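You operate a simulated robot arm through the tools that you are given. There is no shell and no other tool. Be economical: measure what you need, move in short steps, check, and stop when the job is done.

The job below is to be done with a simulated robot arm. You get a single attempt, and the scene is never put back.

JOB
Oil the whole chain and give row 26 three strokes of grease.
Fine: drip knob open while the grey wheel goes right round to its stop, then shut.

The check looks at the end state, three seconds after you hand in, the way a careful person would. Anything else that was tipped, shoved, dropped, spilled or broken makes it a failure.

ROBOT AND FRAMES
A 6-joint arm with a two-finger parallel gripper, fixed in place. Base frame: the origin is at the foot of the arm, x ahead of it, y to its left, z up. Lengths are in m, angles in degrees, forces in N, time in s.
With the tool pointing down near the work surface it reaches from about 0.32 to 0.82 m from the base axis. Its first joint turns from -166.0 to 166.0 degrees. Payload 3.91 kg.
Tool frame: the origin (TCP) lies between the finger pads and is the grasp point; the fingertips stand 0.03 m ahead of it; z points along the fingers, y is the line along which they close. Largest opening 0.11 m; finger width 0.02, thickness 0.01; the body of the gripper, 0.048 by 0.112 m, starts 0.055 m behind the TCP.
Orientation is that of the tool frame in the base frame, as [roll, pitch, yaw] about the fixed x, y, z axes, in that order (R = Rz(yaw) Ry(pitch) Rx(roll)). With the fingers straight down and closing along the base's y, the tool's x points along the base's -x, its y along +y and its z along -z.

CONTROLS
- The arm moves only by the tool arm_command. Its argument "rows" is text: rows parted by semicolons, each of 7 numbers parted by spaces: the shift along the base's x, y, z in units of 30 mm (1.0 is 30 mm), then the turn, a rotation vector about the base's x, y, z in units of 8 degrees (1.0 is 8 degrees), then the closure, from 0 (fully open) to 1 (shut). In form: dx dy dz rx ry rz hand; .... A call has 1 to 20 rows; each row shifts and turns the commanded pose from where the row before left it. A call with a number of a shift or a turn outside -1 to 1 is refused whole. A row lasts 0.2 s, in which the tool goes at most 0.05 m and 8.6 degrees; a call with a longer step from one row to the next is refused whole, and so is a gripper value outside its range. A pose out of reach is approached as far as the arm can. The call stops where the force on the tool passes 90 N (or 10 N more than at its start, if that is more) or the arm is blocked; 0.2 s more then pass. Each finger travels about 0.045 m/s and halts on what it meets, pressing with about 23 N; the grip force reading is that of the motor and also rises with nothing between the fingers. The clock runs only during rows and for 0.2 s after the last one: add rows that do not move to give the fingers time. The reply holds the time, the measured pose of the TCP, the force on the tool along the base axes, the opening and the grip force, in the units named above and with some noise.
- Cameras (640 x 400 px; columns grow to the right, rows downward): "scene" is fixed at [0.215, 0.6521, 1.4319]; the picture's right is [-0.97, 0.23, 0.00], its down [-0.07, -0.30, -0.95] and it looks along [-0.22, -0.93, 0.31] (base axes); focal length 214 px, centre (320, 200). "wrist" rides on the gripper at [0.077, 0.007, -0.115] in the tool frame; the picture's right is [-0.09, 1.00, 0.00], its down [-0.80, -0.07, -0.59] and it looks along [-0.59, -0.05, 0.80] (tool axes); focal length 270 px, centre (320, 200). There is no depth. A picture from a camera that has moved, and an enlarged one, comes with that camera's place and axes in the base frame and with its lens. The place of the scene camera against the robot may be out by one fixed shift of up to 0.025 m in any direction.
- snapshot(camera): a new picture of that camera. No time passes.
- raise_lower(by): slides the trunk up (or, below 0, down) by that many m; the arm rides with it, the base frame stays. It gives what a move gives, with no picture.
- zoom(camera, box): a new picture of the part [left, top, right, bottom] of that camera's present view, enlarged. No time passes.
- job_done(): hands the job in; it is judged then, once.

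Work in short steps. Places have to be worked out from the pictures, the camera data and where the tool is seen: move nearer, look again, correct. Check each grasp and each placing, and mend what went wrong. You have 120 turns and 76 pictures in all, those below and enlarged ones among them. Open the gripper and draw the arm clear of the work before you hand the job in, unless the task says otherwise; then end with one line.

The tools are called after "Emit:" as a command line: name --argument value ..., lists and objects as JSON in quotes. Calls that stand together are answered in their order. arm_command: Moves the arm, as the interface text tells. Its arguments: {"type":"object","properties":{"rows":{"type":"string"}},"required":["rows"]} The other tools are called the same way: raise_lower (by) slides the trunk up or down; snapshot (camera) takes a picture; zoom (camera, box) takes an enlarged picture of a part of a camera's view; job_done () hands the job in.

At the start:

```text
t: 0.0
position: [0.1602, 0.3978, 1.3828]
orientation: [179.9, 0.0, 180.0]
wrist_force: [0.0, 0.0, -0.5]
gripper_width: 0.1098
finger_force: 0.0
trunk travel left (down, up): [-0.5, 0.11]
```

scene: 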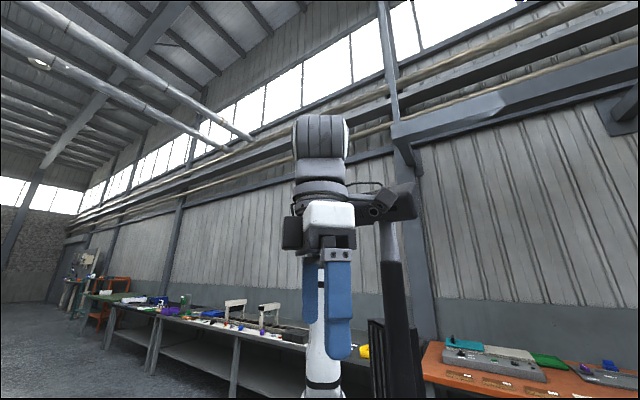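
wrist: 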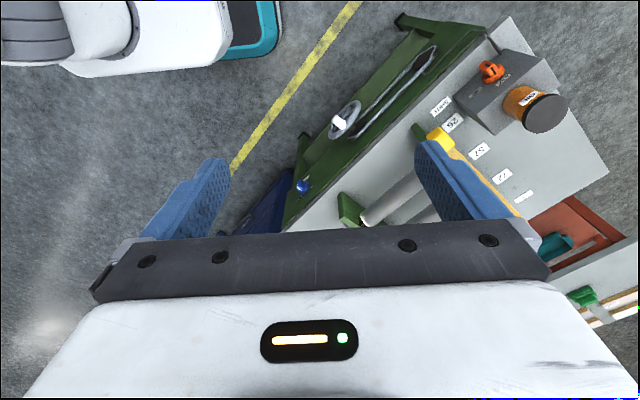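

The wrist view shows a green machine with a wheel/chain, a panel with labels, an orange knob and an orange cylinder. I enlarge that part to read the details.

Emit:
zoom --camera "wrist" --box '[380, 10, 620, 160]'

Emit:
zoom --camera "wrist" --box '[220, 10, 540, 240]'

```text
2.67 times, centred on (500, 85) of wrist
camera zoom: at [0.0852, 0.4041, 1.4969], right [0.09, 1.0, 0.0], down [0.8, -0.07, 0.59], along [0.59, -0.05, -0.8], focal length 721 px, centre (-160, 507)
```

zoom: 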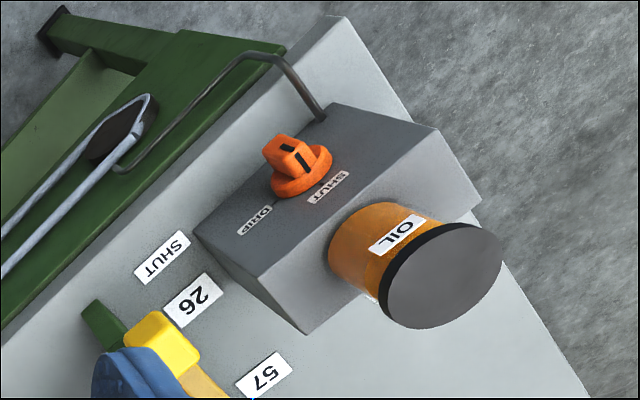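

```text
1.74 times, centred on (380, 125) of wrist
camera zoom: at [0.0852, 0.4041, 1.4969], right [0.09, 1.0, 0.0], down [0.8, -0.07, 0.59], along [0.59, -0.05, -0.8], focal length 470 px, centre (216, 330)
```

zoom: 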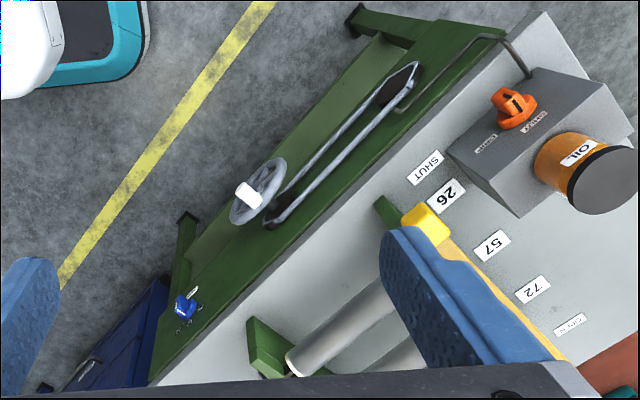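

The machine lies to the left of the arm (about y 0.5–0.9). I turn the tool about z so that the camera looks that way and back off a bit for an overview.

Emit:
arm_command --rows "0 -0.5 0 0 0 1 0;0 -0.5 0 0 0 1 0;0 -0.5 0 0 0 1 0;0 -0.5 0 0 0 1 0;0 -0.5 0 0 0 1 0;0 -0.5 0 0 0 1 0"

Emit:
snapshot --camera "wrist"

```text
t: 1.4
position: [0.1629, 0.3067, 1.3832]
orientation: [180.0, 0.1, -131.9]
wrist_force: [0.4, 0.0, -0.6]
gripper_width: 0.1097
finger_force: 0.1
trunk travel left (down, up): [-0.5, 0.11]
```

```text
71 pictures are left
camera wrist: at [0.1071, 0.2533, 1.4972], right [-0.68, 0.73, 0.0], down [0.59, 0.55, 0.6], along [0.43, 0.41, -0.8], focal length 270 px, centre (320, 200)
```

wrist: 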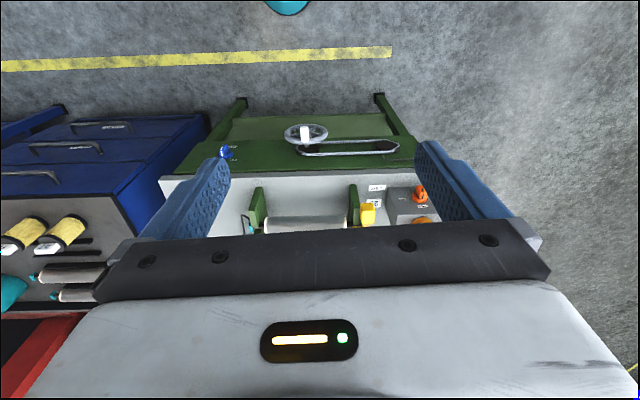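

Triangulating between the two pictures puts the yellow part near (0.33, 0.62, 1.0), the knob near (0.22, 0.73, 0.92), and the wheel lower. I move the camera outward over the machine, staying high.

Emit:
arm_command --rows "0.7 0.9 0 0 0 0 0;0.7 0.9 0 0 0 0 0;0.7 0.9 0 0 0 0 0;0.7 0.9 0 0 0 0 0;0.7 0.9 0 0 0 0 0;0.7 0.9 0 0 0 0 0;0 0 0 0 0 0 0"

Emit:
snapshot --camera "wrist"

```text
t: 3.0
position: [0.2835, 0.4692, 1.3818]
orientation: [180.0, 0.0, -132.0]
wrist_force: [0.1, -0.2, 1.0]
gripper_width: 0.1098
finger_force: 0.1
trunk travel left (down, up): [-0.5, 0.11]
```

```text
70 pictures are left
camera wrist: at [0.2285, 0.4159, 1.4955], right [-0.68, 0.73, 0.0], down [0.59, 0.55, 0.59], along [0.44, 0.41, -0.8], focal length 270 px, centre (320, 200)
```

wrist: 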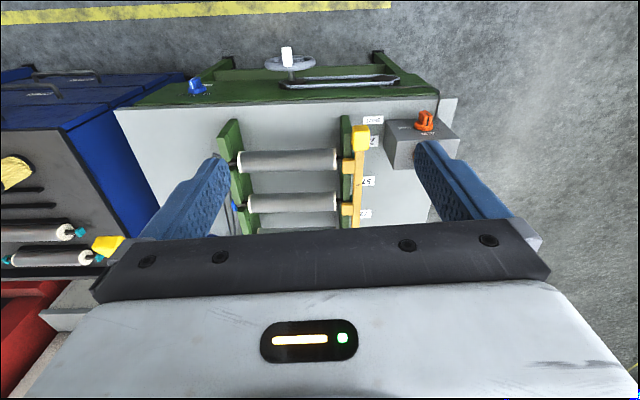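

A roller bed, a yellow slider on a scale, a blue item, the wheel and the knob are visible. I go further outward to see the rest.

Emit:
arm_command --rows "0.7 0.7 0 0 0 0 0;0.7 0.7 0 0 0 0 0;0.7 0.7 0 0 0 0 0;0.7 0.7 0 0 0 0 0;0.7 0.7 0 0 0 0 0;0 0 0 0 0 0 0"

Emit:
snapshot --camera "wrist"

Emit:
zoom --camera "wrist" --box '[200, 40, 460, 230]'

```text
t: 4.4
position: [0.3631, 0.5302, 1.3395]
orientation: [180.0, 0.2, -131.9]
wrist_force: [-1.2, -0.4, 0.4]
gripper_width: 0.11
finger_force: 0.0
out of reach, approached as far as the arm can: row 2, 3, 4, 5
trunk travel left (down, up): [-0.5, 0.11]
```

```text
69 pictures are left
camera wrist: at [0.3079, 0.4768, 1.4517], right [-0.68, 0.73, 0.0], down [0.59, 0.55, 0.6], along [0.44, 0.41, -0.8], focal length 270 px, centre (320, 200)
```

wrist: 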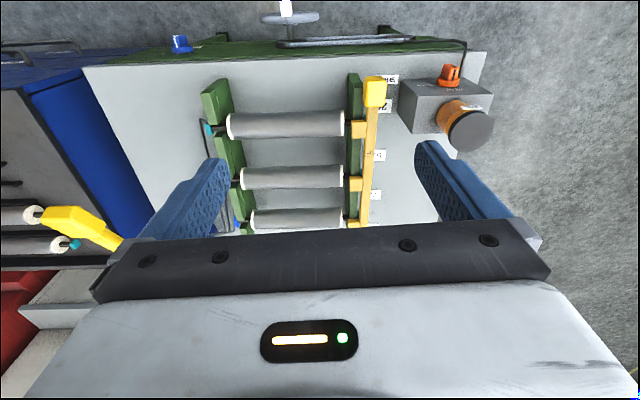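

```text
2.11 times, centred on (330, 135) of wrist
camera zoom: at [0.3079, 0.4768, 1.4517], right [-0.68, 0.73, 0.0], down [0.59, 0.55, 0.6], along [0.44, 0.41, -0.8], focal length 569 px, centre (299, 337)
```

zoom: 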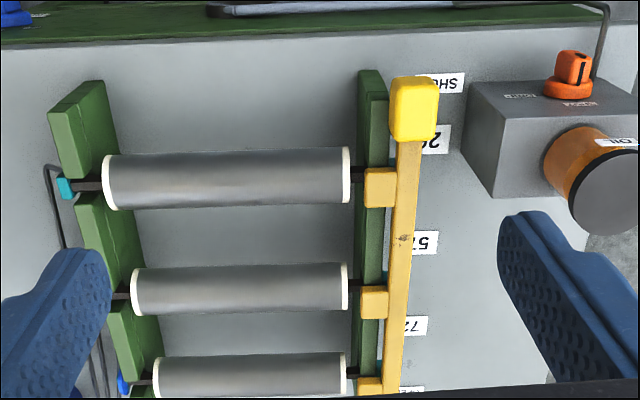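

The grey panel is roughly horizontal at z≈0.88, with labels 26/57/72 beside the three rollers; the wheel and chain are on a lower green front. I back off, lower and tilt the camera outward to see the front and the blue part.

Emit:
arm_command --rows "-0.78 -0.86 -0.43 0.33 -0.37 0 0;-0.78 -0.86 -0.43 0.33 -0.37 0 0;-0.78 -0.86 -0.43 0.33 -0.37 0 0;-0.78 -0.86 -0.43 0.33 -0.37 0 0;-0.78 -0.86 -0.43 0.33 -0.37 0 0;-0.78 -0.86 -0.43 0.33 -0.37 0 0;-0.78 -0.86 -0.43 0.33 -0.37 0 0;0 0 0 0 0 0 0"

Emit:
snapshot --camera "wrist"

```text
t: 6.2
position: [0.2005, 0.3508, 1.2495]
orientation: [-176.7, 27.6, -131.2]
wrist_force: [-0.9, -0.2, 0.3]
gripper_width: 0.1101
finger_force: 0.0
trunk travel left (down, up): [-0.5, 0.11]
```

```text
67 pictures are left
camera wrist: at [0.112, 0.2678, 1.314], right [-0.68, 0.73, -0.01], down [0.31, 0.3, 0.9], along [0.66, 0.61, -0.43], focal length 270 px, centre (320, 200)
```

wrist: 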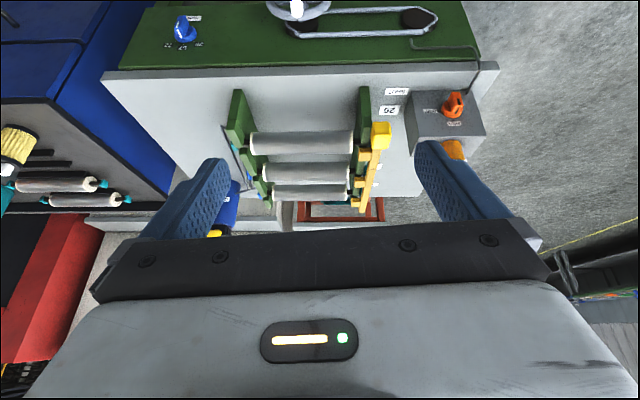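

Emit:
zoom --camera "wrist" --box '[120, 0, 300, 112]'

Emit:
zoom --camera "wrist" --box '[180, 80, 420, 240]'

Emit:
zoom --camera "wrist" --box '[260, 0, 500, 160]'

```text
3.56 times, centred on (210, 56) of wrist
camera zoom: at [0.112, 0.2678, 1.314], right [-0.68, 0.73, -0.01], down [0.31, 0.3, 0.9], along [0.66, 0.61, -0.43], focal length 961 px, centre (711, 712)
```

zoom: 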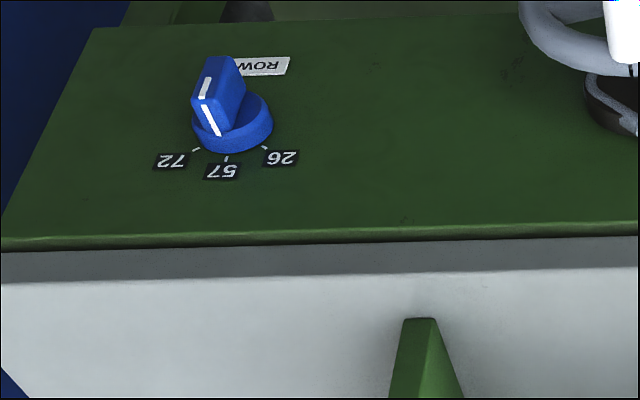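

```text
2.50 times, centred on (300, 160) of wrist
camera zoom: at [0.112, 0.2678, 1.314], right [-0.68, 0.73, -0.01], down [0.31, 0.3, 0.9], along [0.66, 0.61, -0.43], focal length 676 px, centre (370, 300)
```

zoom: 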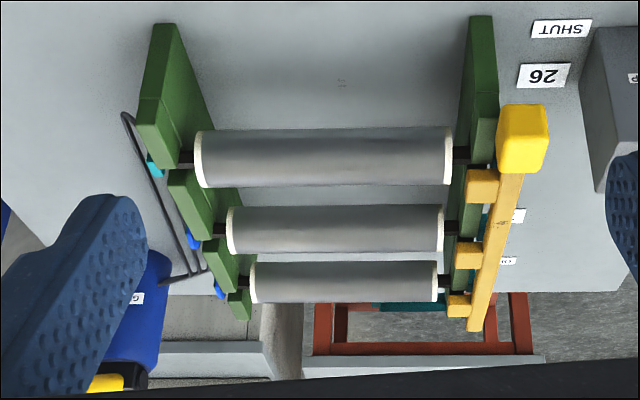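

```text
2.50 times, centred on (380, 80) of wrist
camera zoom: at [0.112, 0.2678, 1.314], right [-0.68, 0.73, -0.01], down [0.31, 0.3, 0.9], along [0.66, 0.61, -0.43], focal length 676 px, centre (170, 500)
```

zoom: 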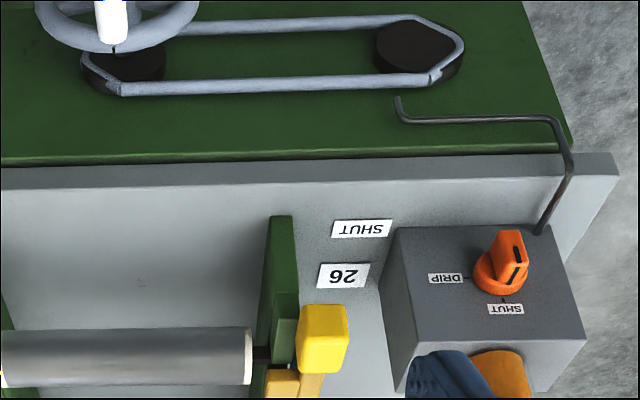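

Now it's clear: a blue ROW selector knob (26/57/72) on the green front, chain with wheel, DRIP/SHUT knob on the oil box, and a blue grease cylinder with yellow part at the far left. I move sideways toward that side to see the grease pump.

Emit:
arm_command --rows "0.85 -0.6 0 0 0 0 0;0.85 -0.6 0 0 0 0 0;0.85 -0.6 0 0 0 0 0;0.85 -0.6 0 0 0 0 0;0.85 -0.6 0 0 0 0 0;0.85 -0.3 0 0 0 0 0;0.85 -0.3 0 0 0 0 0;0.85 0 0 0 0 0 0;0 0 0 0 0 0 0"

Emit:
snapshot --camera "wrist"

```text
t: 8.2
position: [0.4048, 0.2423, 1.2514]
orientation: [-176.6, 27.6, -131.2]
wrist_force: [0.7, 0.3, -0.1]
gripper_width: 0.11
finger_force: 0.1
trunk travel left (down, up): [-0.5, 0.11]
```

```text
63 pictures are left
camera wrist: at [0.3155, 0.1588, 1.3155], right [-0.68, 0.73, -0.01], down [0.31, 0.3, 0.9], along [0.66, 0.61, -0.43], focal length 270 px, centre (320, 200)
```

wrist: 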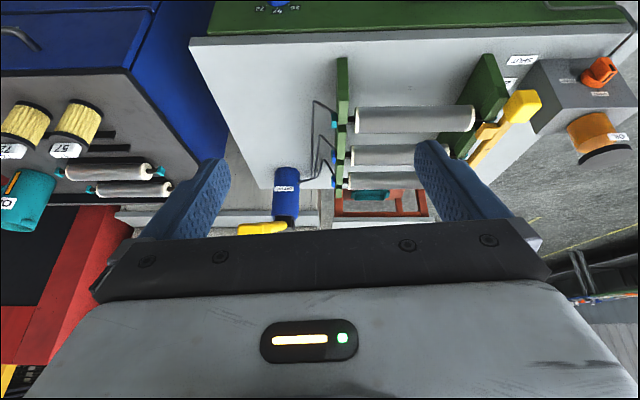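

Emit:
zoom --camera "wrist" --box '[200, 80, 440, 240]'

Emit:
zoom --camera "wrist" --box '[400, 0, 640, 160]'

```text
2.50 times, centred on (320, 160) of wrist
camera zoom: at [0.3155, 0.1588, 1.3155], right [-0.68, 0.73, -0.01], down [0.31, 0.3, 0.9], along [0.66, 0.61, -0.43], focal length 676 px, centre (320, 300)
```

zoom: 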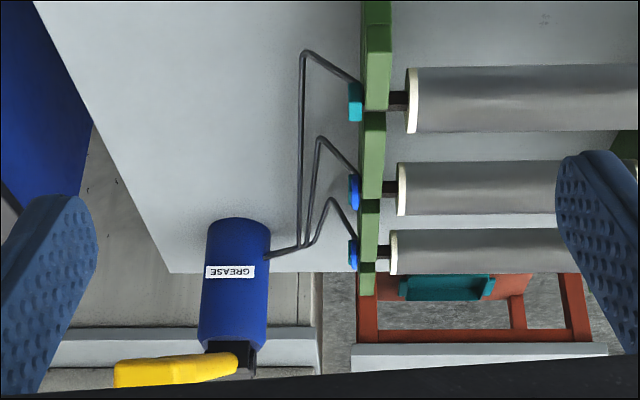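

```text
2.50 times, centred on (520, 80) of wrist
camera zoom: at [0.3155, 0.1588, 1.3155], right [-0.68, 0.73, -0.01], down [0.31, 0.3, 0.9], along [0.66, 0.61, -0.43], focal length 676 px, centre (-180, 500)
```

zoom: 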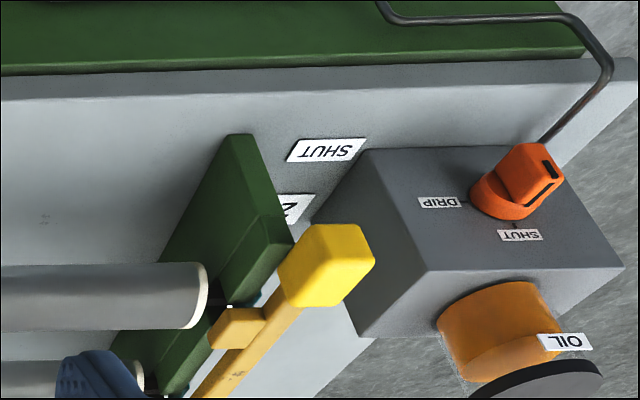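

The grease pump (blue cylinder, yellow lever pointing left) stands at the far left rear, perhaps r≈1.05 m, z≈1.0. I roll the tool 180° about its own axis so the camera rides on top and looks outward upright.

Emit:
arm_command --rows "0 0 0 0.33 0.32 -0.886 0;0 0 0 0.33 0.32 -0.886 0;0 0 0 0.33 0.32 -0.886 0;0 0 0 0.33 0.32 -0.886 0;0 0 0 0.33 0.32 -0.886 0;0 0 0 0.33 0.32 -0.886 0;0 0 0 0.33 0.32 -0.886 0;0 0 0 0.33 0.32 -0.886 0;0 0 0 0.33 0.32 -0.886 0;0 0 0 0.33 0.32 -0.886 0;0 0 0 0.33 0.32 -0.886 0;0 0 0 0.33 0.32 -0.886 0;0 0 0 0.33 0.32 -0.886 0;0 0 0 0.33 0.32 -0.886 0;0 0 0 0.33 0.32 -0.886 0;0 0 0 0.33 0.32 -0.886 0;0 0 0 0.33 0.32 -0.886 0;0 0 0 0.33 0.32 -0.886 0;0 0 0 0.33 0.32 -0.886 0;0 0 0 0.33 0.32 -0.886 0"

Emit:
arm_command --rows "0 0 0 0.33 0.32 -0.886 0;0 0 0 0.33 0.32 -0.886 0;0 0 0 0.16 0.16 -0.44 0;0 0 0 0 0 0 0"

Emit:
snapshot --camera "wrist"

```text
t: 12.4
position: [0.4066, 0.243, 1.2488]
orientation: [169.1, -24.6, 71.0]
wrist_force: [0.5, 0.1, -0.2]
gripper_width: 0.1098
finger_force: 0.0
trunk travel left (down, up): [-0.5, 0.11]
```

```text
t: 13.4
position: [0.4035, 0.2435, 1.2498]
orientation: [178.8, -27.0, 49.1]
wrist_force: [-0.6, 1.0, -0.4]
gripper_width: 0.11
finger_force: 0.1
trunk travel left (down, up): [-0.5, 0.11]
```

```text
60 pictures are left
camera wrist: at [0.4197, 0.252, 1.3858], right [0.7, -0.72, -0.02], down [-0.71, -0.69, 0.16], along [-0.13, -0.1, -0.99], focal length 270 px, centre (320, 200)
```

wrist: 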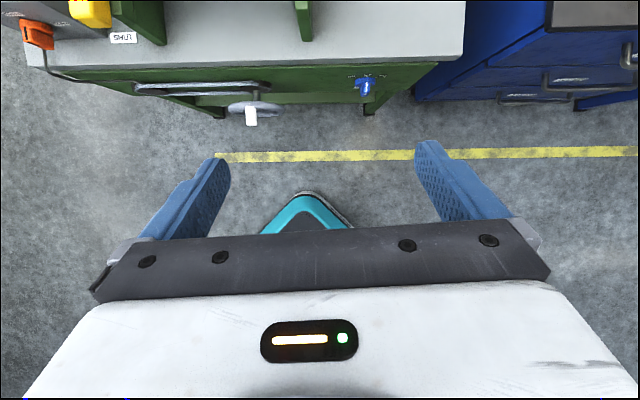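

Now the camera is on top and upright. I tilt the tool further outward and extend toward the pump.

Emit:
arm_command --rows "0.6 0.4 0 0.7 -0.7 0 0;0.6 0.4 0 0.7 -0.7 0 0;0.6 0.4 0 0.7 -0.7 0 0;0.6 0.4 0 0.7 -0.7 0 0;0.6 0.4 0 0.7 -0.7 0 0;0.6 0.4 0 0 0 0 0;0 0 0 0 0 0 0"

Emit:
snapshot --camera "wrist"

```text
t: 15.0
position: [0.5117, 0.3175, 1.2502]
orientation: [172.2, -66.4, 54.3]
wrist_force: [0.6, 0.6, -0.5]
gripper_width: 0.11
finger_force: 0.2
trunk travel left (down, up): [-0.5, 0.11]
```

```text
59 pictures are left
camera wrist: at [0.4623, 0.2611, 1.3653], right [0.71, -0.71, -0.03], down [-0.62, -0.6, -0.5], along [0.34, 0.37, -0.86], focal length 270 px, centre (320, 200)
```

wrist: 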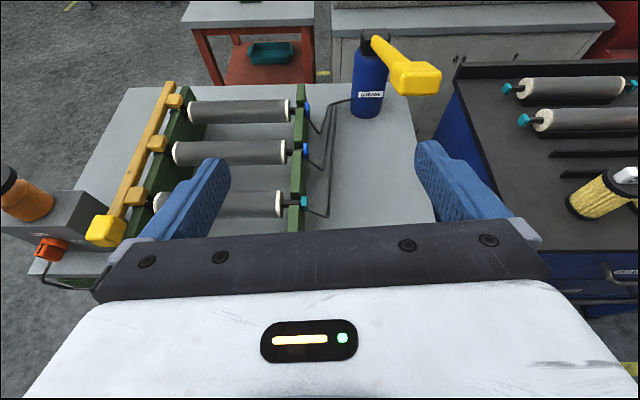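

Emit:
zoom --camera "wrist" --box '[290, 10, 470, 130]'

Emit:
arm_command --rows "0.9 0.6 0 0 0 0 0;0.9 0.6 0 0 0 0 0;0.9 0.6 0 0 0 0 0;0.9 0.6 0 0 0 0 0;0 0 0 0 0 0 0"

Emit:
snapshot --camera "wrist"

```text
3.33 times, centred on (380, 70) of wrist
camera zoom: at [0.4623, 0.2611, 1.3653], right [0.71, -0.71, -0.03], down [-0.62, -0.6, -0.5], along [0.34, 0.37, -0.86], focal length 901 px, centre (120, 633)
```

zoom: 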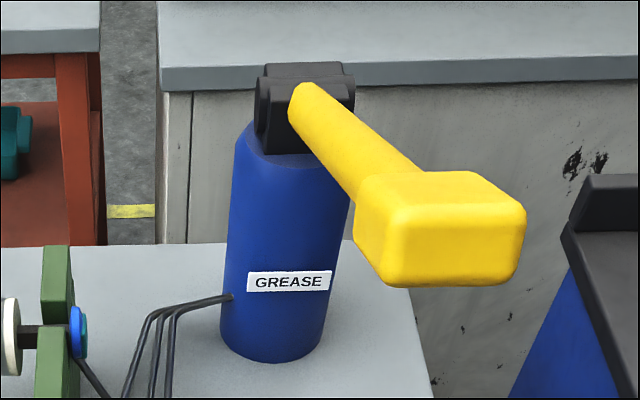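

```text
t: 16.2
position: [0.624, 0.389, 1.2496]
orientation: [172.2, -66.3, 54.3]
wrist_force: [0.6, 0.3, 0.9]
gripper_width: 0.11
finger_force: 0.1
trunk travel left (down, up): [-0.5, 0.11]
```

```text
57 pictures are left
camera wrist: at [0.5733, 0.3333, 1.3652], right [0.71, -0.71, -0.03], down [-0.62, -0.6, -0.5], along [0.34, 0.37, -0.86], focal length 270 px, centre (320, 200)
```

wrist: 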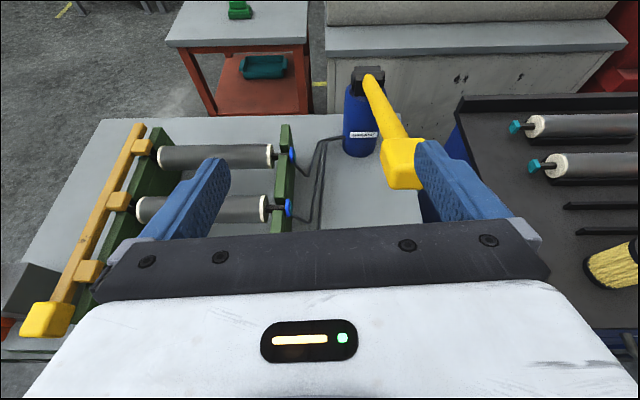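

Triangulation puts the lever head near (0.75, 0.40, 1.15) with its pivot at the pump further back – within reach. I close the fingers, and move to just in front of and above the head to check alignment.

Emit:
arm_command --rows "0 0 0 0 0 0 1;0 0 0 0 0 0 1;0 0 0 0 0 0 1;0 0 0 0 0 0 1;0.5 -0.3 0 -0.7 0.7 0 1;0.5 -0.3 0 -0.7 0.7 0 1;0.5 -0.3 0 0 0 0 1;0 0 0 0 0 0 1"

Emit:
snapshot --camera "wrist"

```text
t: 18.0
position: [0.6627, 0.366, 1.2501]
orientation: [176.3, -53.7, 51.3]
wrist_force: [0.1, 0.5, -0.6]
gripper_width: 0.0
finger_force: 23.6
out of reach, approached as far as the arm can: row 5
trunk travel left (down, up): [-0.5, 0.11]
```

```text
56 pictures are left
camera wrist: at [0.6328, 0.3289, 1.3788], right [0.71, -0.7, -0.03], down [-0.68, -0.67, -0.3], along [0.19, 0.23, -0.95], focal length 270 px, centre (320, 200)
```

wrist: 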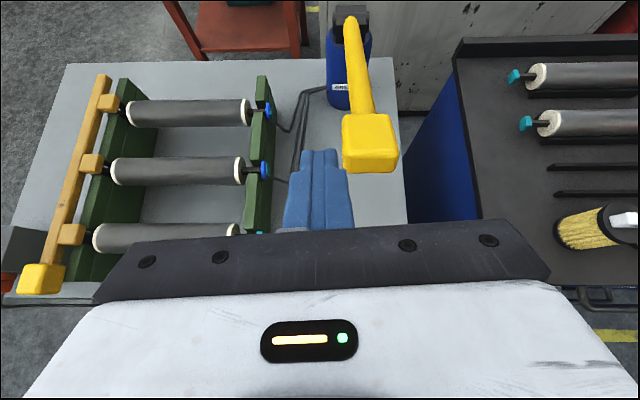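

Head refined to (0.752, 0.391, 1.152); fingertip is now about (0.68, 0.38, 1.23). I shift over the head, staying above it.

Emit:
arm_command --rows "0.6 0.05 -0.2 0 0 0 1;0.6 0.05 -0.2 0 0 0 1;0.6 0 -0.2 0 0 0 1;0.6 0 -0.2 0 0 0 1;0 0 0 0 0 0 1"

Emit:
snapshot --camera "wrist"

```text
t: 19.2
position: [0.7311, 0.3714, 1.2251]
orientation: [176.2, -53.8, 51.3]
wrist_force: [0.2, -0.1, 0.2]
gripper_width: 0.0002
finger_force: 22.9
trunk travel left (down, up): [-0.5, 0.11]
```

```text
55 pictures are left
camera wrist: at [0.702, 0.3341, 1.3543], right [0.71, -0.7, -0.03], down [-0.68, -0.67, -0.3], along [0.19, 0.23, -0.95], focal length 270 px, centre (320, 200)
```

wrist: 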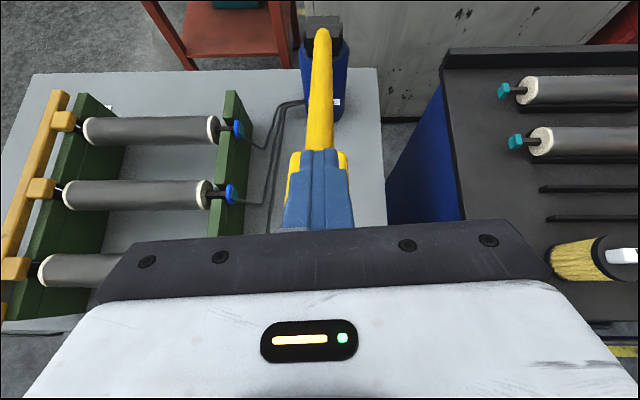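

Aligned above the lever head and reachable. Before pumping, the ROW selector must be set to 26, so I retreat and go down to the front panel.

Emit:
arm_command --rows "0 0 0.8 0 0 0 1;-1 -0.67 0 0 0 0 1;-1 -0.67 0 0 0 0 1;-1 -0.67 0 0 0 0 1;-1 -0.67 0 0 0 0 1;-1 -0.67 0 0 0 0 1;-1 -0.67 0 0 0 0 1;-1 -0.67 0 0 0 0 1;-1 -0.67 0 0 0 0 1;-1 -0.67 0 0 0 0 1;-1 -0.67 0 0 0 0 1;0 0 0 0 0 0 1"

Emit:
raise_lower --by -0.2

Emit:
snapshot --camera "wrist"

```text
t: 21.8
position: [0.4312, 0.169, 1.2504]
orientation: [176.2, -53.7, 51.4]
wrist_force: [0.2, -0.2, 0.4]
gripper_width: 0.0
finger_force: 22.8
trunk travel left (down, up): [-0.5, 0.11]
```

```text
t: 24.0
position: [0.4316, 0.1687, 1.0518]
orientation: [176.2, -53.7, 51.4]
wrist_force: [-0.3, -0.4, 0.3]
gripper_width: 0.0001
finger_force: 23.4
trunk travel left (down, up): [-0.3, 0.31]
```

```text
54 pictures are left
camera wrist: at [0.4022, 0.1319, 1.1799], right [0.71, -0.7, -0.03], down [-0.68, -0.67, -0.3], along [0.19, 0.23, -0.95], focal length 270 px, centre (320, 200)
```

wrist: 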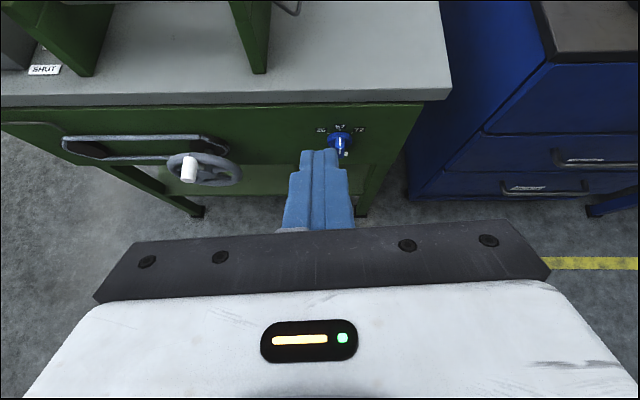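

I go lower by 0.15 and level the tool for a frontal view of the green panel.

Emit:
raise_lower --by -0.15

Emit:
arm_command --rows "-0.5 -0.5 0 0.7 -0.7 0 0.3;-0.5 -0.5 0 0.7 -0.7 0 0.3;-0.5 -0.5 0 0.7 -0.7 0 0.3;0 0 0 0.7 -0.7 0 0.3;0 0 0 0 0 0 0.3"

Emit:
snapshot --camera "wrist"

```text
t: 25.7
position: [0.4307, 0.1692, 0.9009]
orientation: [176.3, -53.7, 51.4]
wrist_force: [0.2, 0.2, 0.2]
gripper_width: 0.0001
finger_force: 22.9
trunk travel left (down, up): [-0.15, 0.46]
```

```text
t: 26.9
position: [0.4076, 0.1258, 0.9083]
orientation: [165.6, -83.8, 62.0]
wrist_force: [1.0, 0.0, 0.9]
gripper_width: 0.0769
finger_force: 0.0
out of reach, approached as far as the arm can: row 3, 4
trunk travel left (down, up): [-0.15, 0.46]
```

```text
53 pictures are left
camera wrist: at [0.3396, 0.0427, 0.9976], right [0.73, -0.68, -0.06], down [-0.49, -0.46, -0.74], along [0.47, 0.57, -0.67], focal length 270 px, centre (320, 200)
```

wrist: 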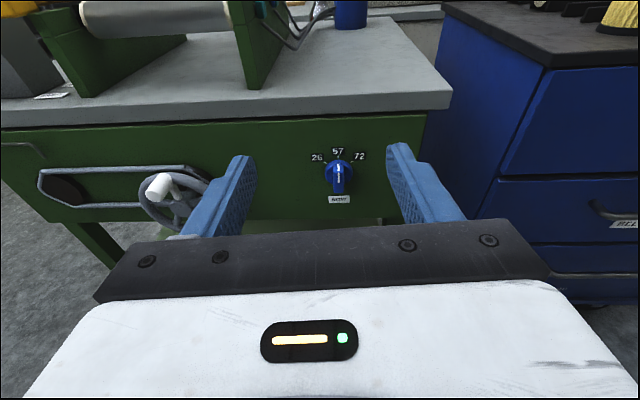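

Emit:
zoom --camera "wrist" --box '[280, 130, 400, 210]'

Emit:
zoom --camera "wrist" --box '[20, 120, 240, 240]'

```text
5.00 times, centred on (340, 170) of wrist
camera zoom: at [0.3396, 0.0427, 0.9976], right [0.73, -0.68, -0.06], down [-0.49, -0.46, -0.74], along [0.47, 0.57, -0.67], focal length 1351 px, centre (220, 350)
```

zoom: 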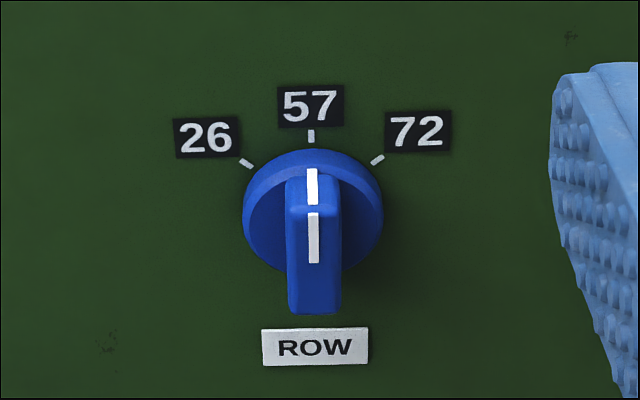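

```text
2.91 times, centred on (130, 180) of wrist
camera zoom: at [0.3396, 0.0427, 0.9976], right [0.73, -0.68, -0.06], down [-0.49, -0.46, -0.74], along [0.47, 0.57, -0.67], focal length 786 px, centre (873, 258)
```

zoom: 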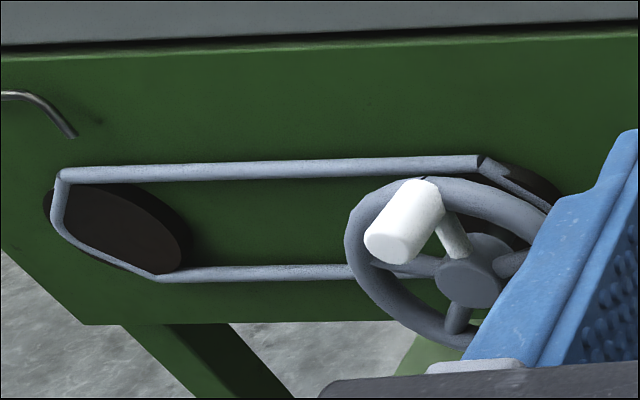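

The ROW knob is at 57 with a vertical blade; it must turn left (counter-clockwise) to 26. I level the tool squarely to the panel (out = 45°) and move up in front of the knob.

Emit:
arm_command --rows "0.3 0.3 -0.88 0.1 -0.1 -0.05 0.3;0.56 0.56 -0.88 0.1 -0.1 -0.05 0.3;0.56 0.56 -0.88 0.1 -0.1 -0.05 0.3;0.56 0.56 -0.88 0.1 -0.1 -0.05 0.3;0.56 0.56 -0.88 0.1 -0.1 -0.05 0.3;0.56 0.56 -0.5 0.05 -0.05 -0.05 0.3;0 0 0 0 0 0 0.3"

Emit:
snapshot --camera "wrist"

```text
t: 28.5
position: [0.5128, 0.2122, 0.7854]
orientation: [65.0, -85.9, 159.0]
wrist_force: [0.4, 0.2, -0.7]
gripper_width: 0.0769
finger_force: 0.0
out of reach, approached as far as the arm can: row 1, 2
trunk travel left (down, up): [-0.15, 0.46]
```

```text
50 pictures are left
camera wrist: at [0.4333, 0.1296, 0.8589], right [0.7, -0.72, -0.02], down [-0.42, -0.38, -0.82], along [0.58, 0.58, -0.57], focal length 270 px, centre (320, 200)
```

wrist: 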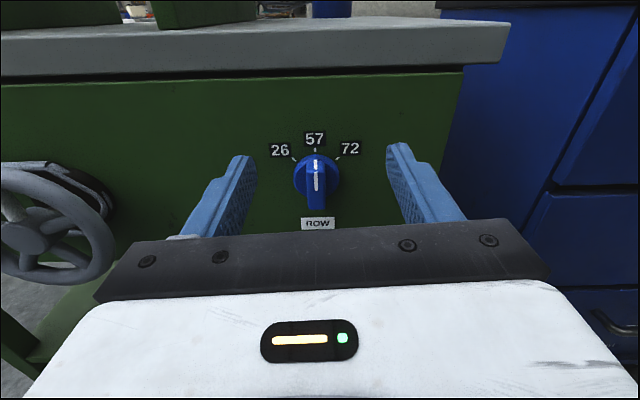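

Knob centre estimated at (0.59, 0.29, 0.72), u≈0.63, laterally already in line. I lower to its height, approach a bit and narrow the fingers.

Emit:
arm_command --rows "0.2 0.2 -0.6 0 0 0 0.5;0.3 0.3 -0.6 0 0 0 0.5;0.4 0.4 -0.5 0 0 0 0.5;0.4 0.4 -0.45 0 0 0 0.5;0 0 0 0 0 0 0.5"

Emit:
snapshot --camera "wrist"

```text
t: 29.7
position: [0.5531, 0.2547, 0.7244]
orientation: [64.8, -85.8, 159.3]
wrist_force: [-0.4, 0.5, -0.7]
gripper_width: 0.055
finger_force: 0.0
trunk travel left (down, up): [-0.15, 0.46]
```

```text
49 pictures are left
camera wrist: at [0.4727, 0.1711, 0.7977], right [0.7, -0.72, -0.02], down [-0.42, -0.38, -0.82], along [0.58, 0.58, -0.57], focal length 270 px, centre (320, 200)
```

wrist: 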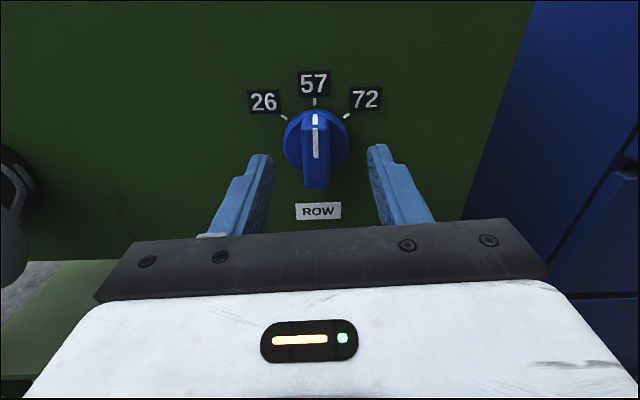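

The knob centre is about z=0.71; I lower 1.5 cm, advance 4 cm so the pads flank the blade, and look before gripping.

Emit:
arm_command --rows "0 0 -0.5 0 0 0 0.6;0.33 0.33 0 0 0 0 0.6;0.33 0.33 0 0 0 0 0.6;0.33 0.33 0 0 0 0 0.6;0 0 0 0 0 0 0.6"

Emit:
snapshot --camera "wrist"

```text
t: 30.9
position: [0.5764, 0.2755, 0.7067]
orientation: [67.4, -86.3, 156.5]
wrist_force: [-35.6, -35.0, 13.7]
gripper_width: 0.0436
finger_force: 0.1
trunk travel left (down, up): [-0.15, 0.46]
stopped in row 5: the force on the tool passed its limit (the readings are from after the stop); the commanded pose is now the measured one
```

```text
48 pictures are left
camera wrist: at [0.4958, 0.1926, 0.7811], right [0.69, -0.72, -0.03], down [-0.43, -0.38, -0.82], along [0.58, 0.58, -0.57], focal length 270 px, centre (320, 200)
```

wrist: 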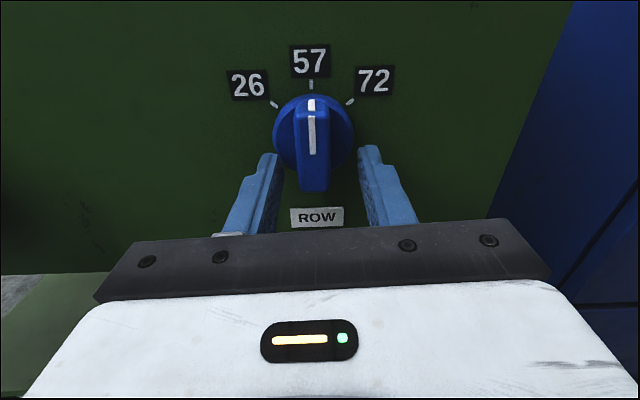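

The fingertips touched the panel itself (panel at u≈0.634). The tick marks give the knob axis at z≈0.723 and ±46° between marks, so I back off 8 mm, rise 1.7 cm, and then grip the blade.

Emit:
arm_command --rows "-0.24 -0.14 0 0 0 0 0.6;0 0 0.57 0 0 0 0.6;0 0 0 0 0 0 0.6;0 0 0 0 0 0 0.9;0 0 0 0 0 0 0.9;0 0 0 0 0 0 0.9;0 0 0 0 0 0 0.9"

Emit:
zoom --camera "wrist" --box '[220, 20, 420, 240]'

```text
t: 32.5
position: [0.5716, 0.2748, 0.7209]
orientation: [73.8, -86.4, 150.3]
wrist_force: [-7.2, 7.1, -3.5]
gripper_width: 0.0179
finger_force: 44.9
trunk travel left (down, up): [-0.15, 0.46]
```

```text
1.82 times, centred on (320, 130) of wrist
camera zoom: at [0.4914, 0.1925, 0.7952], right [0.7, -0.72, -0.03], down [-0.43, -0.39, -0.81], along [0.57, 0.58, -0.58], focal length 491 px, centre (320, 327)
```

zoom: 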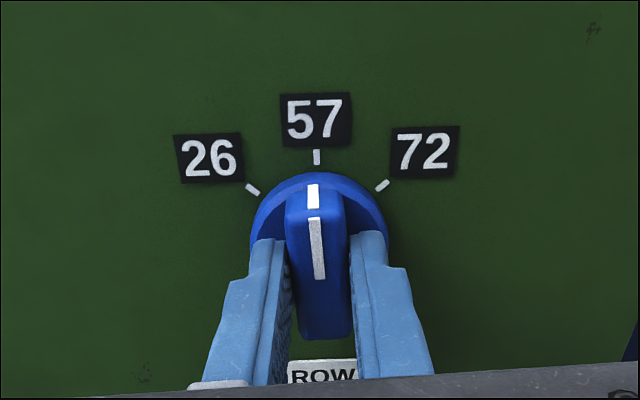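

The blade is gripped (18 mm). I turn counter-clockwise about the tool axis, first about 24°, and check.

Emit:
arm_command --rows "0 0 0 -0.53 -0.53 0 0.9;0 0 0 -0.53 -0.53 0 0.9;0 0 0 -0.53 -0.53 0 0.9;0 0 0 -0.53 -0.53 0 0.9;0 0 0 0 0 0 0.9"

Emit:
zoom --camera "wrist" --box '[220, 20, 420, 240]'

```text
t: 33.7
position: [0.572, 0.2762, 0.7206]
orientation: [87.0, -62.4, 137.2]
wrist_force: [-15.9, 8.4, -4.6]
gripper_width: 0.0178
finger_force: 45.0
trunk travel left (down, up): [-0.15, 0.46]
```

```text
1.82 times, centred on (320, 130) of wrist
camera zoom: at [0.4694, 0.2144, 0.7884], right [0.64, -0.67, 0.38], down [-0.2, -0.62, -0.76], along [0.74, 0.41, -0.53], focal length 491 px, centre (320, 327)
```

zoom: 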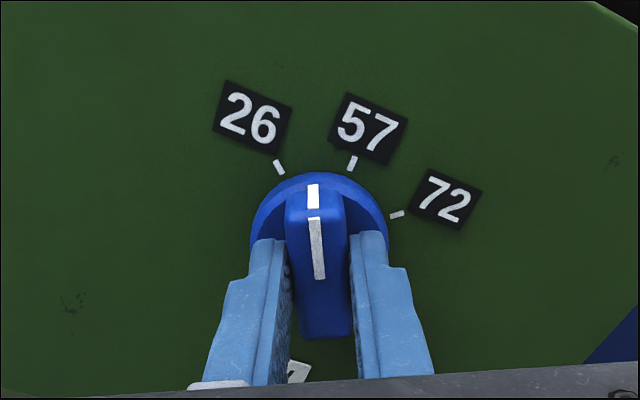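

The knob follows. About 22° more to reach the 26 tick.

Emit:
arm_command --rows "0 0 0 -0.53 -0.53 0 0.9;0 0 0 -0.53 -0.53 0 0.9;0 0 0 -0.53 -0.53 0 0.9;0 0 0 -0.4 -0.4 0 0.9;0 0 0 0 0 0 0.9"

Emit:
zoom --camera "wrist" --box '[220, 20, 420, 240]'

```text
t: 34.9
position: [0.5712, 0.2758, 0.7208]
orientation: [88.1, -40.0, 136.4]
wrist_force: [-20.3, 6.9, -8.6]
gripper_width: 0.018
finger_force: 44.7
trunk travel left (down, up): [-0.15, 0.46]
```

```text
1.82 times, centred on (320, 130) of wrist
camera zoom: at [0.4524, 0.2313, 0.7711], right [0.49, -0.51, 0.71], down [-0.01, -0.81, -0.58], along [0.87, 0.28, -0.4], focal length 491 px, centre (320, 327)
```

zoom: 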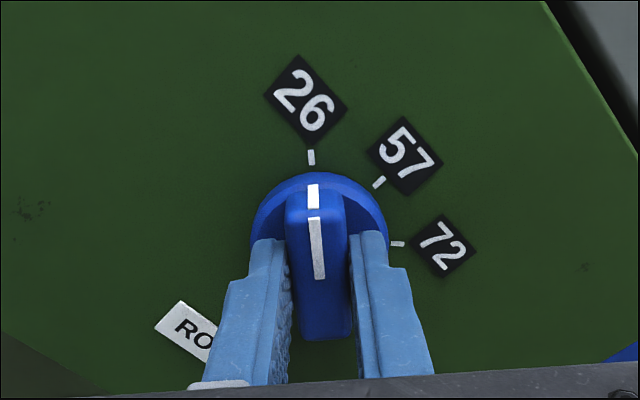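

Nearly exact; a final 1.5°, then release and withdraw straight back before turning the tool upright again.

Emit:
arm_command --rows "0 0 0 -0.13 -0.13 0 0.9;0 0 0 0 0 0 0.9;0 0 0 0 0 0 0.5;0 0 0 0 0 0 0.5;0 0 0 0 0 0 0.5;0 0 0 0 0 0 0.5;-0.5 -0.5 0 0 0 0 0.5;-0.7 -0.7 0 0 0 0 0.5;-0.7 -0.7 0 0 0 0 0.5;0 0 0 0.7 0.7 0 0.5;0 0 0 0.7 0.7 0 0.5;0 0 0 0.7 0.7 0 0.5;0 0 0 0.7 0.7 0 0.5;0 0 0 0.7 0.7 0 0.5;0 0 0 0.65 0.65 0 0.5;0 0 0 0 0 0 0.5"

Emit:
snapshot --camera "wrist"

Emit:
zoom --camera "wrist" --box '[240, 90, 400, 240]'

```text
t: 38.3
position: [0.5159, 0.2169, 0.723]
orientation: [75.7, -85.5, 148.1]
wrist_force: [-1.3, 0.3, -0.3]
gripper_width: 0.0551
finger_force: 0.0
trunk travel left (down, up): [-0.15, 0.46]
```

```text
44 pictures are left
camera wrist: at [0.4342, 0.1346, 0.797], right [0.69, -0.72, -0.01], down [-0.42, -0.39, -0.82], along [0.58, 0.57, -0.58], focal length 270 px, centre (320, 200)
```

wrist: 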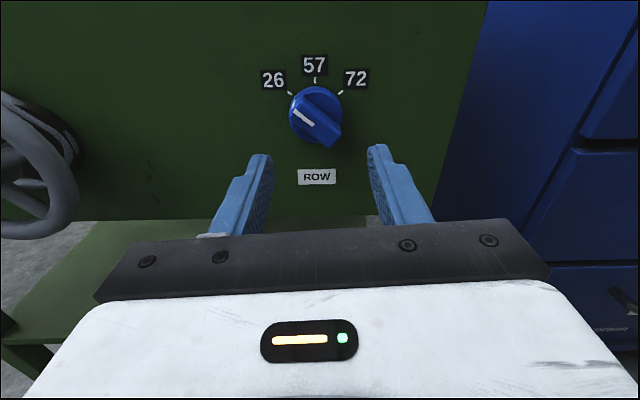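

```text
2.67 times, centred on (320, 165) of wrist
camera zoom: at [0.4342, 0.1346, 0.797], right [0.69, -0.72, -0.01], down [-0.42, -0.39, -0.82], along [0.58, 0.57, -0.58], focal length 721 px, centre (320, 293)
```

zoom: 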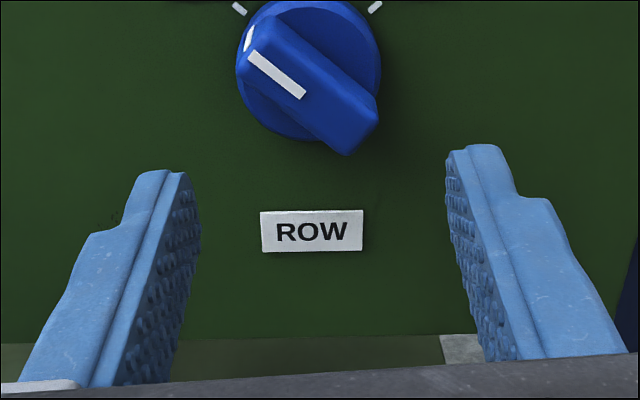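

The ROW pointer is now at 26. Next the pump: I back off slightly, raise the trunk back, and tilt the tool to the former pressing attitude.

Emit:
arm_command --rows "-0.5 -0.5 0.3 0 0 0 1;0 0 0.5 0 0 0 1;0 0 0.5 0 0 0 1"

Emit:
raise_lower --by 0.35

Emit:
arm_command --rows "0 0 0.9 -0.7 0.7 0 1;0 0 0.9 -0.7 0.7 0 1;0 0 0.9 -0.7 0.7 0 1;0 0 0.9 -0.7 0.7 0 1;0 0 0.5 -0.4 0.4 0 1;0 0 0.5 0 0 0 1;0 0 0 0 0 0 1"

```text
t: 39.1
position: [0.4997, 0.2013, 0.7601]
orientation: [76.0, -85.4, 148.0]
wrist_force: [0.0, -0.4, -0.6]
gripper_width: 0.0
finger_force: 15.3
trunk travel left (down, up): [-0.15, 0.46]
```

```text
t: 42.5
position: [0.4994, 0.203, 1.1092]
orientation: [76.0, -85.4, 147.8]
wrist_force: [0.1, -0.1, -0.3]
gripper_width: 0.0001
finger_force: 23.2
trunk travel left (down, up): [-0.5, 0.11]
```

```text
t: 44.1
position: [0.497, 0.2009, 1.2497]
orientation: [172.6, -54.6, 52.8]
wrist_force: [0.0, 0.7, -0.9]
gripper_width: 0.0
finger_force: 24.0
trunk travel left (down, up): [-0.5, 0.11]
```

Now back over the lever head at (0.731, 0.371), above it.

Emit:
arm_command --rows "0.87 0.63 0 0 0 0 1;0.87 0.63 0 0 0 0 1;0.87 0.63 0 0 0 0 1;0.87 0.63 0 0 0 0 1;0.87 0.63 0 0 0 0 1;0.87 0.63 0 0 0 0 1;0.87 0.63 0 0 0 0 1;0.87 0.63 0 0 0 0 1;0.87 0.63 0 0 0 0 1;0 0 -0.6 0 0 0 1;0 0 0 0 0 0 1"

Emit:
snapshot --camera "wrist"

```text
t: 46.5
position: [0.7362, 0.3732, 1.2295]
orientation: [172.6, -54.5, 52.8]
wrist_force: [-0.4, 0.1, -0.3]
gripper_width: 0.0
finger_force: 22.7
trunk travel left (down, up): [-0.5, 0.11]
```

```text
42 pictures are left
camera wrist: at [0.7015, 0.3391, 1.3579], right [0.69, -0.72, 0.0], down [-0.68, -0.66, -0.32], along [0.23, 0.22, -0.95], focal length 270 px, centre (320, 200)
```

wrist: 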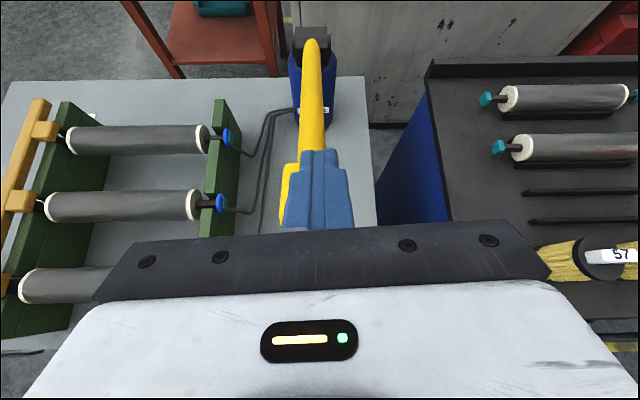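

Slightly right of the head centre; I shift 8 mm left and press down gently in small steps, watching the force.

Emit:
arm_command --rows "-0.2 0.2 0 0 0 0 1;0 0 -0.4 0 0 0 1;0 0 -0.4 0 0 0 1;0 0 -0.4 0 0 0 1;0 0 -0.4 0 0 0 1;0 0 -0.4 0 0 0 1;0 0 0 0 0 0 1"

Emit:
snapshot --camera "wrist"

```text
t: 48.1
position: [0.7272, 0.3793, 1.1691]
orientation: [172.6, -54.5, 52.7]
wrist_force: [0.9, -0.1, 1.7]
gripper_width: 0.0001
finger_force: 22.5
trunk travel left (down, up): [-0.5, 0.11]
```

```text
41 pictures are left
camera wrist: at [0.6931, 0.3442, 1.297], right [0.69, -0.72, 0.0], down [-0.68, -0.66, -0.32], along [0.23, 0.22, -0.95], focal length 270 px, centre (320, 200)
```

wrist: 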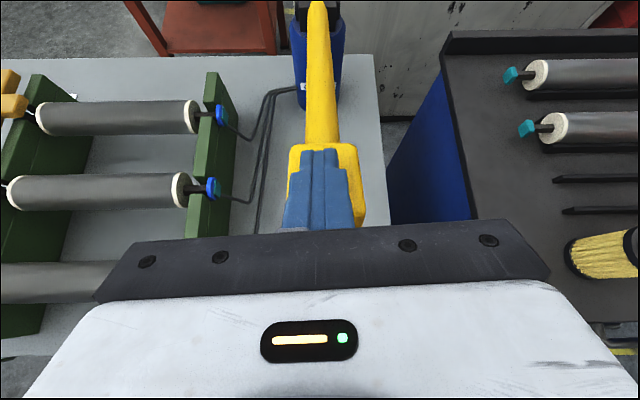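

Tip centred on the head, contact just starting. Continue down.

Emit:
arm_command --rows "0 0 -0.4 0 0 0 1;0 0 -0.4 0 0 0 1;0 0 -0.4 0 0 0 1;0 0 0 0 0 0 1"

Emit:
snapshot --camera "wrist"

```text
t: 49.1
position: [0.7284, 0.3795, 1.1345]
orientation: [172.7, -54.5, 52.7]
wrist_force: [1.0, 0.8, 3.1]
gripper_width: 0.0001
finger_force: 22.8
trunk travel left (down, up): [-0.5, 0.11]
```

```text
40 pictures are left
camera wrist: at [0.6939, 0.344, 1.2618], right [0.69, -0.72, 0.0], down [-0.68, -0.66, -0.32], along [0.23, 0.22, -0.95], focal length 270 px, centre (320, 200)
```

wrist: 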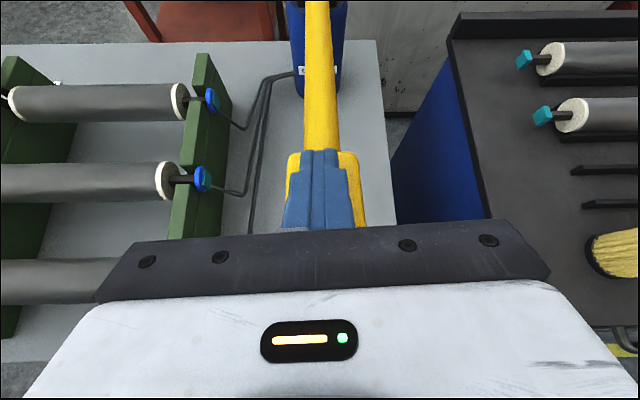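

The lever moves down with about 3 N. I continue further to find the bottom stop.

Emit:
arm_command --rows "0 0 -0.4 0 0 0 1;0 0 -0.4 0 0 0 1;0 0 -0.4 0 0 0 1;0 0 -0.4 0 0 0 1;0 0 -0.4 0 0 0 1;0 0 0 0 0 0 1"

Emit:
snapshot --camera "wrist"

```text
t: 50.5
position: [0.7274, 0.3785, 1.0736]
orientation: [172.6, -54.6, 52.6]
wrist_force: [-2.0, -0.2, 5.3]
gripper_width: 0.0
finger_force: 22.9
trunk travel left (down, up): [-0.5, 0.11]
```

```text
39 pictures are left
camera wrist: at [0.6928, 0.3439, 1.2025], right [0.69, -0.72, 0.0], down [-0.68, -0.66, -0.32], along [0.23, 0.22, -0.95], focal length 270 px, centre (320, 200)
```

wrist: 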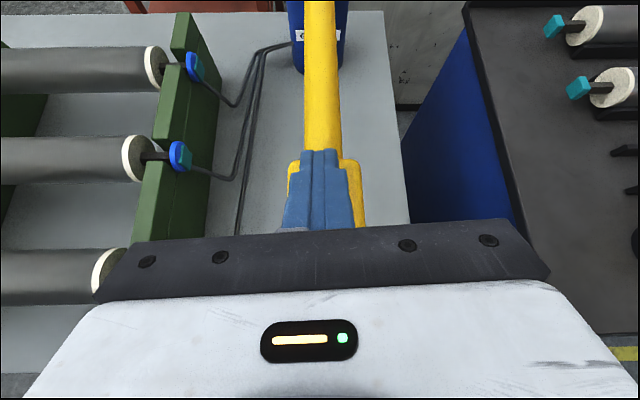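

Still moving freely (5 N); the head swings toward the base, so I shift slightly inward while pressing on.

Emit:
arm_command --rows "-0.1 -0.1 -0.4 0 0 0 1;-0.1 -0.1 -0.4 0 0 0 1;-0.05 -0.05 -0.4 0 0 0 1;0 0 -0.4 0 0 0 1;0 0 0 0 0 0 1"

Emit:
snapshot --camera "wrist"

```text
t: 51.5
position: [0.7252, 0.3743, 1.0596]
orientation: [170.7, -57.6, 54.3]
wrist_force: [-5.5, -6.1, 27.1]
gripper_width: 0.0
finger_force: 23.1
trunk travel left (down, up): [-0.5, 0.11]
stopped in row 5: the force on the tool passed its limit (the readings are from after the stop); the commanded pose is now the measured one
```

```text
38 pictures are left
camera wrist: at [0.6842, 0.3355, 1.185], right [0.69, -0.72, 0.01], down [-0.67, -0.65, -0.37], along [0.27, 0.25, -0.93], focal length 270 px, centre (320, 200)
```

wrist: 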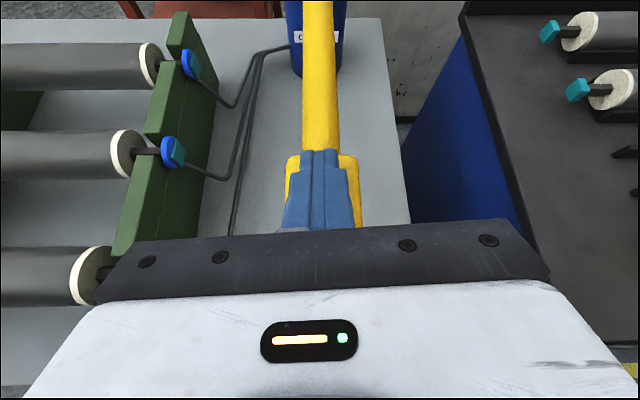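

Force rose sharply at z≈1.06: bottom stop, stroke one. I lift back above the start height and see whether the lever springs up.

Emit:
arm_command --rows "0 0 0.5 0 0 0 1;0 0 0.5 0 0 0 1;0 0 0.5 0 0 0 1;0 0 0.5 0 0 0 1;0 0 0.5 0 0 0 1;0 0 0.5 0 0 0 1;0 0 0.5 0 0 0 1;0 0 0.5 0 0 0 1;0 0 0.5 0 0 0 1;0 0 0.5 0 0 0 1;0 0 0 0 0 0 1;0 0 0 0 0 0 1"

Emit:
snapshot --camera "wrist"

```text
t: 54.1
position: [0.7263, 0.3741, 1.1992]
orientation: [171.3, -56.7, 53.9]
wrist_force: [-0.1, -0.2, -0.1]
gripper_width: 0.0001
finger_force: 23.1
trunk travel left (down, up): [-0.5, 0.11]
```

```text
37 pictures are left
camera wrist: at [0.6881, 0.3362, 1.3257], right [0.69, -0.72, 0.01], down [-0.67, -0.65, -0.35], along [0.26, 0.24, -0.94], focal length 270 px, centre (320, 200)
```

wrist: 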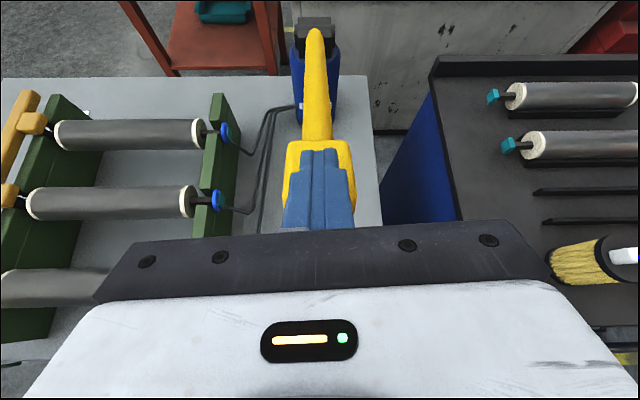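

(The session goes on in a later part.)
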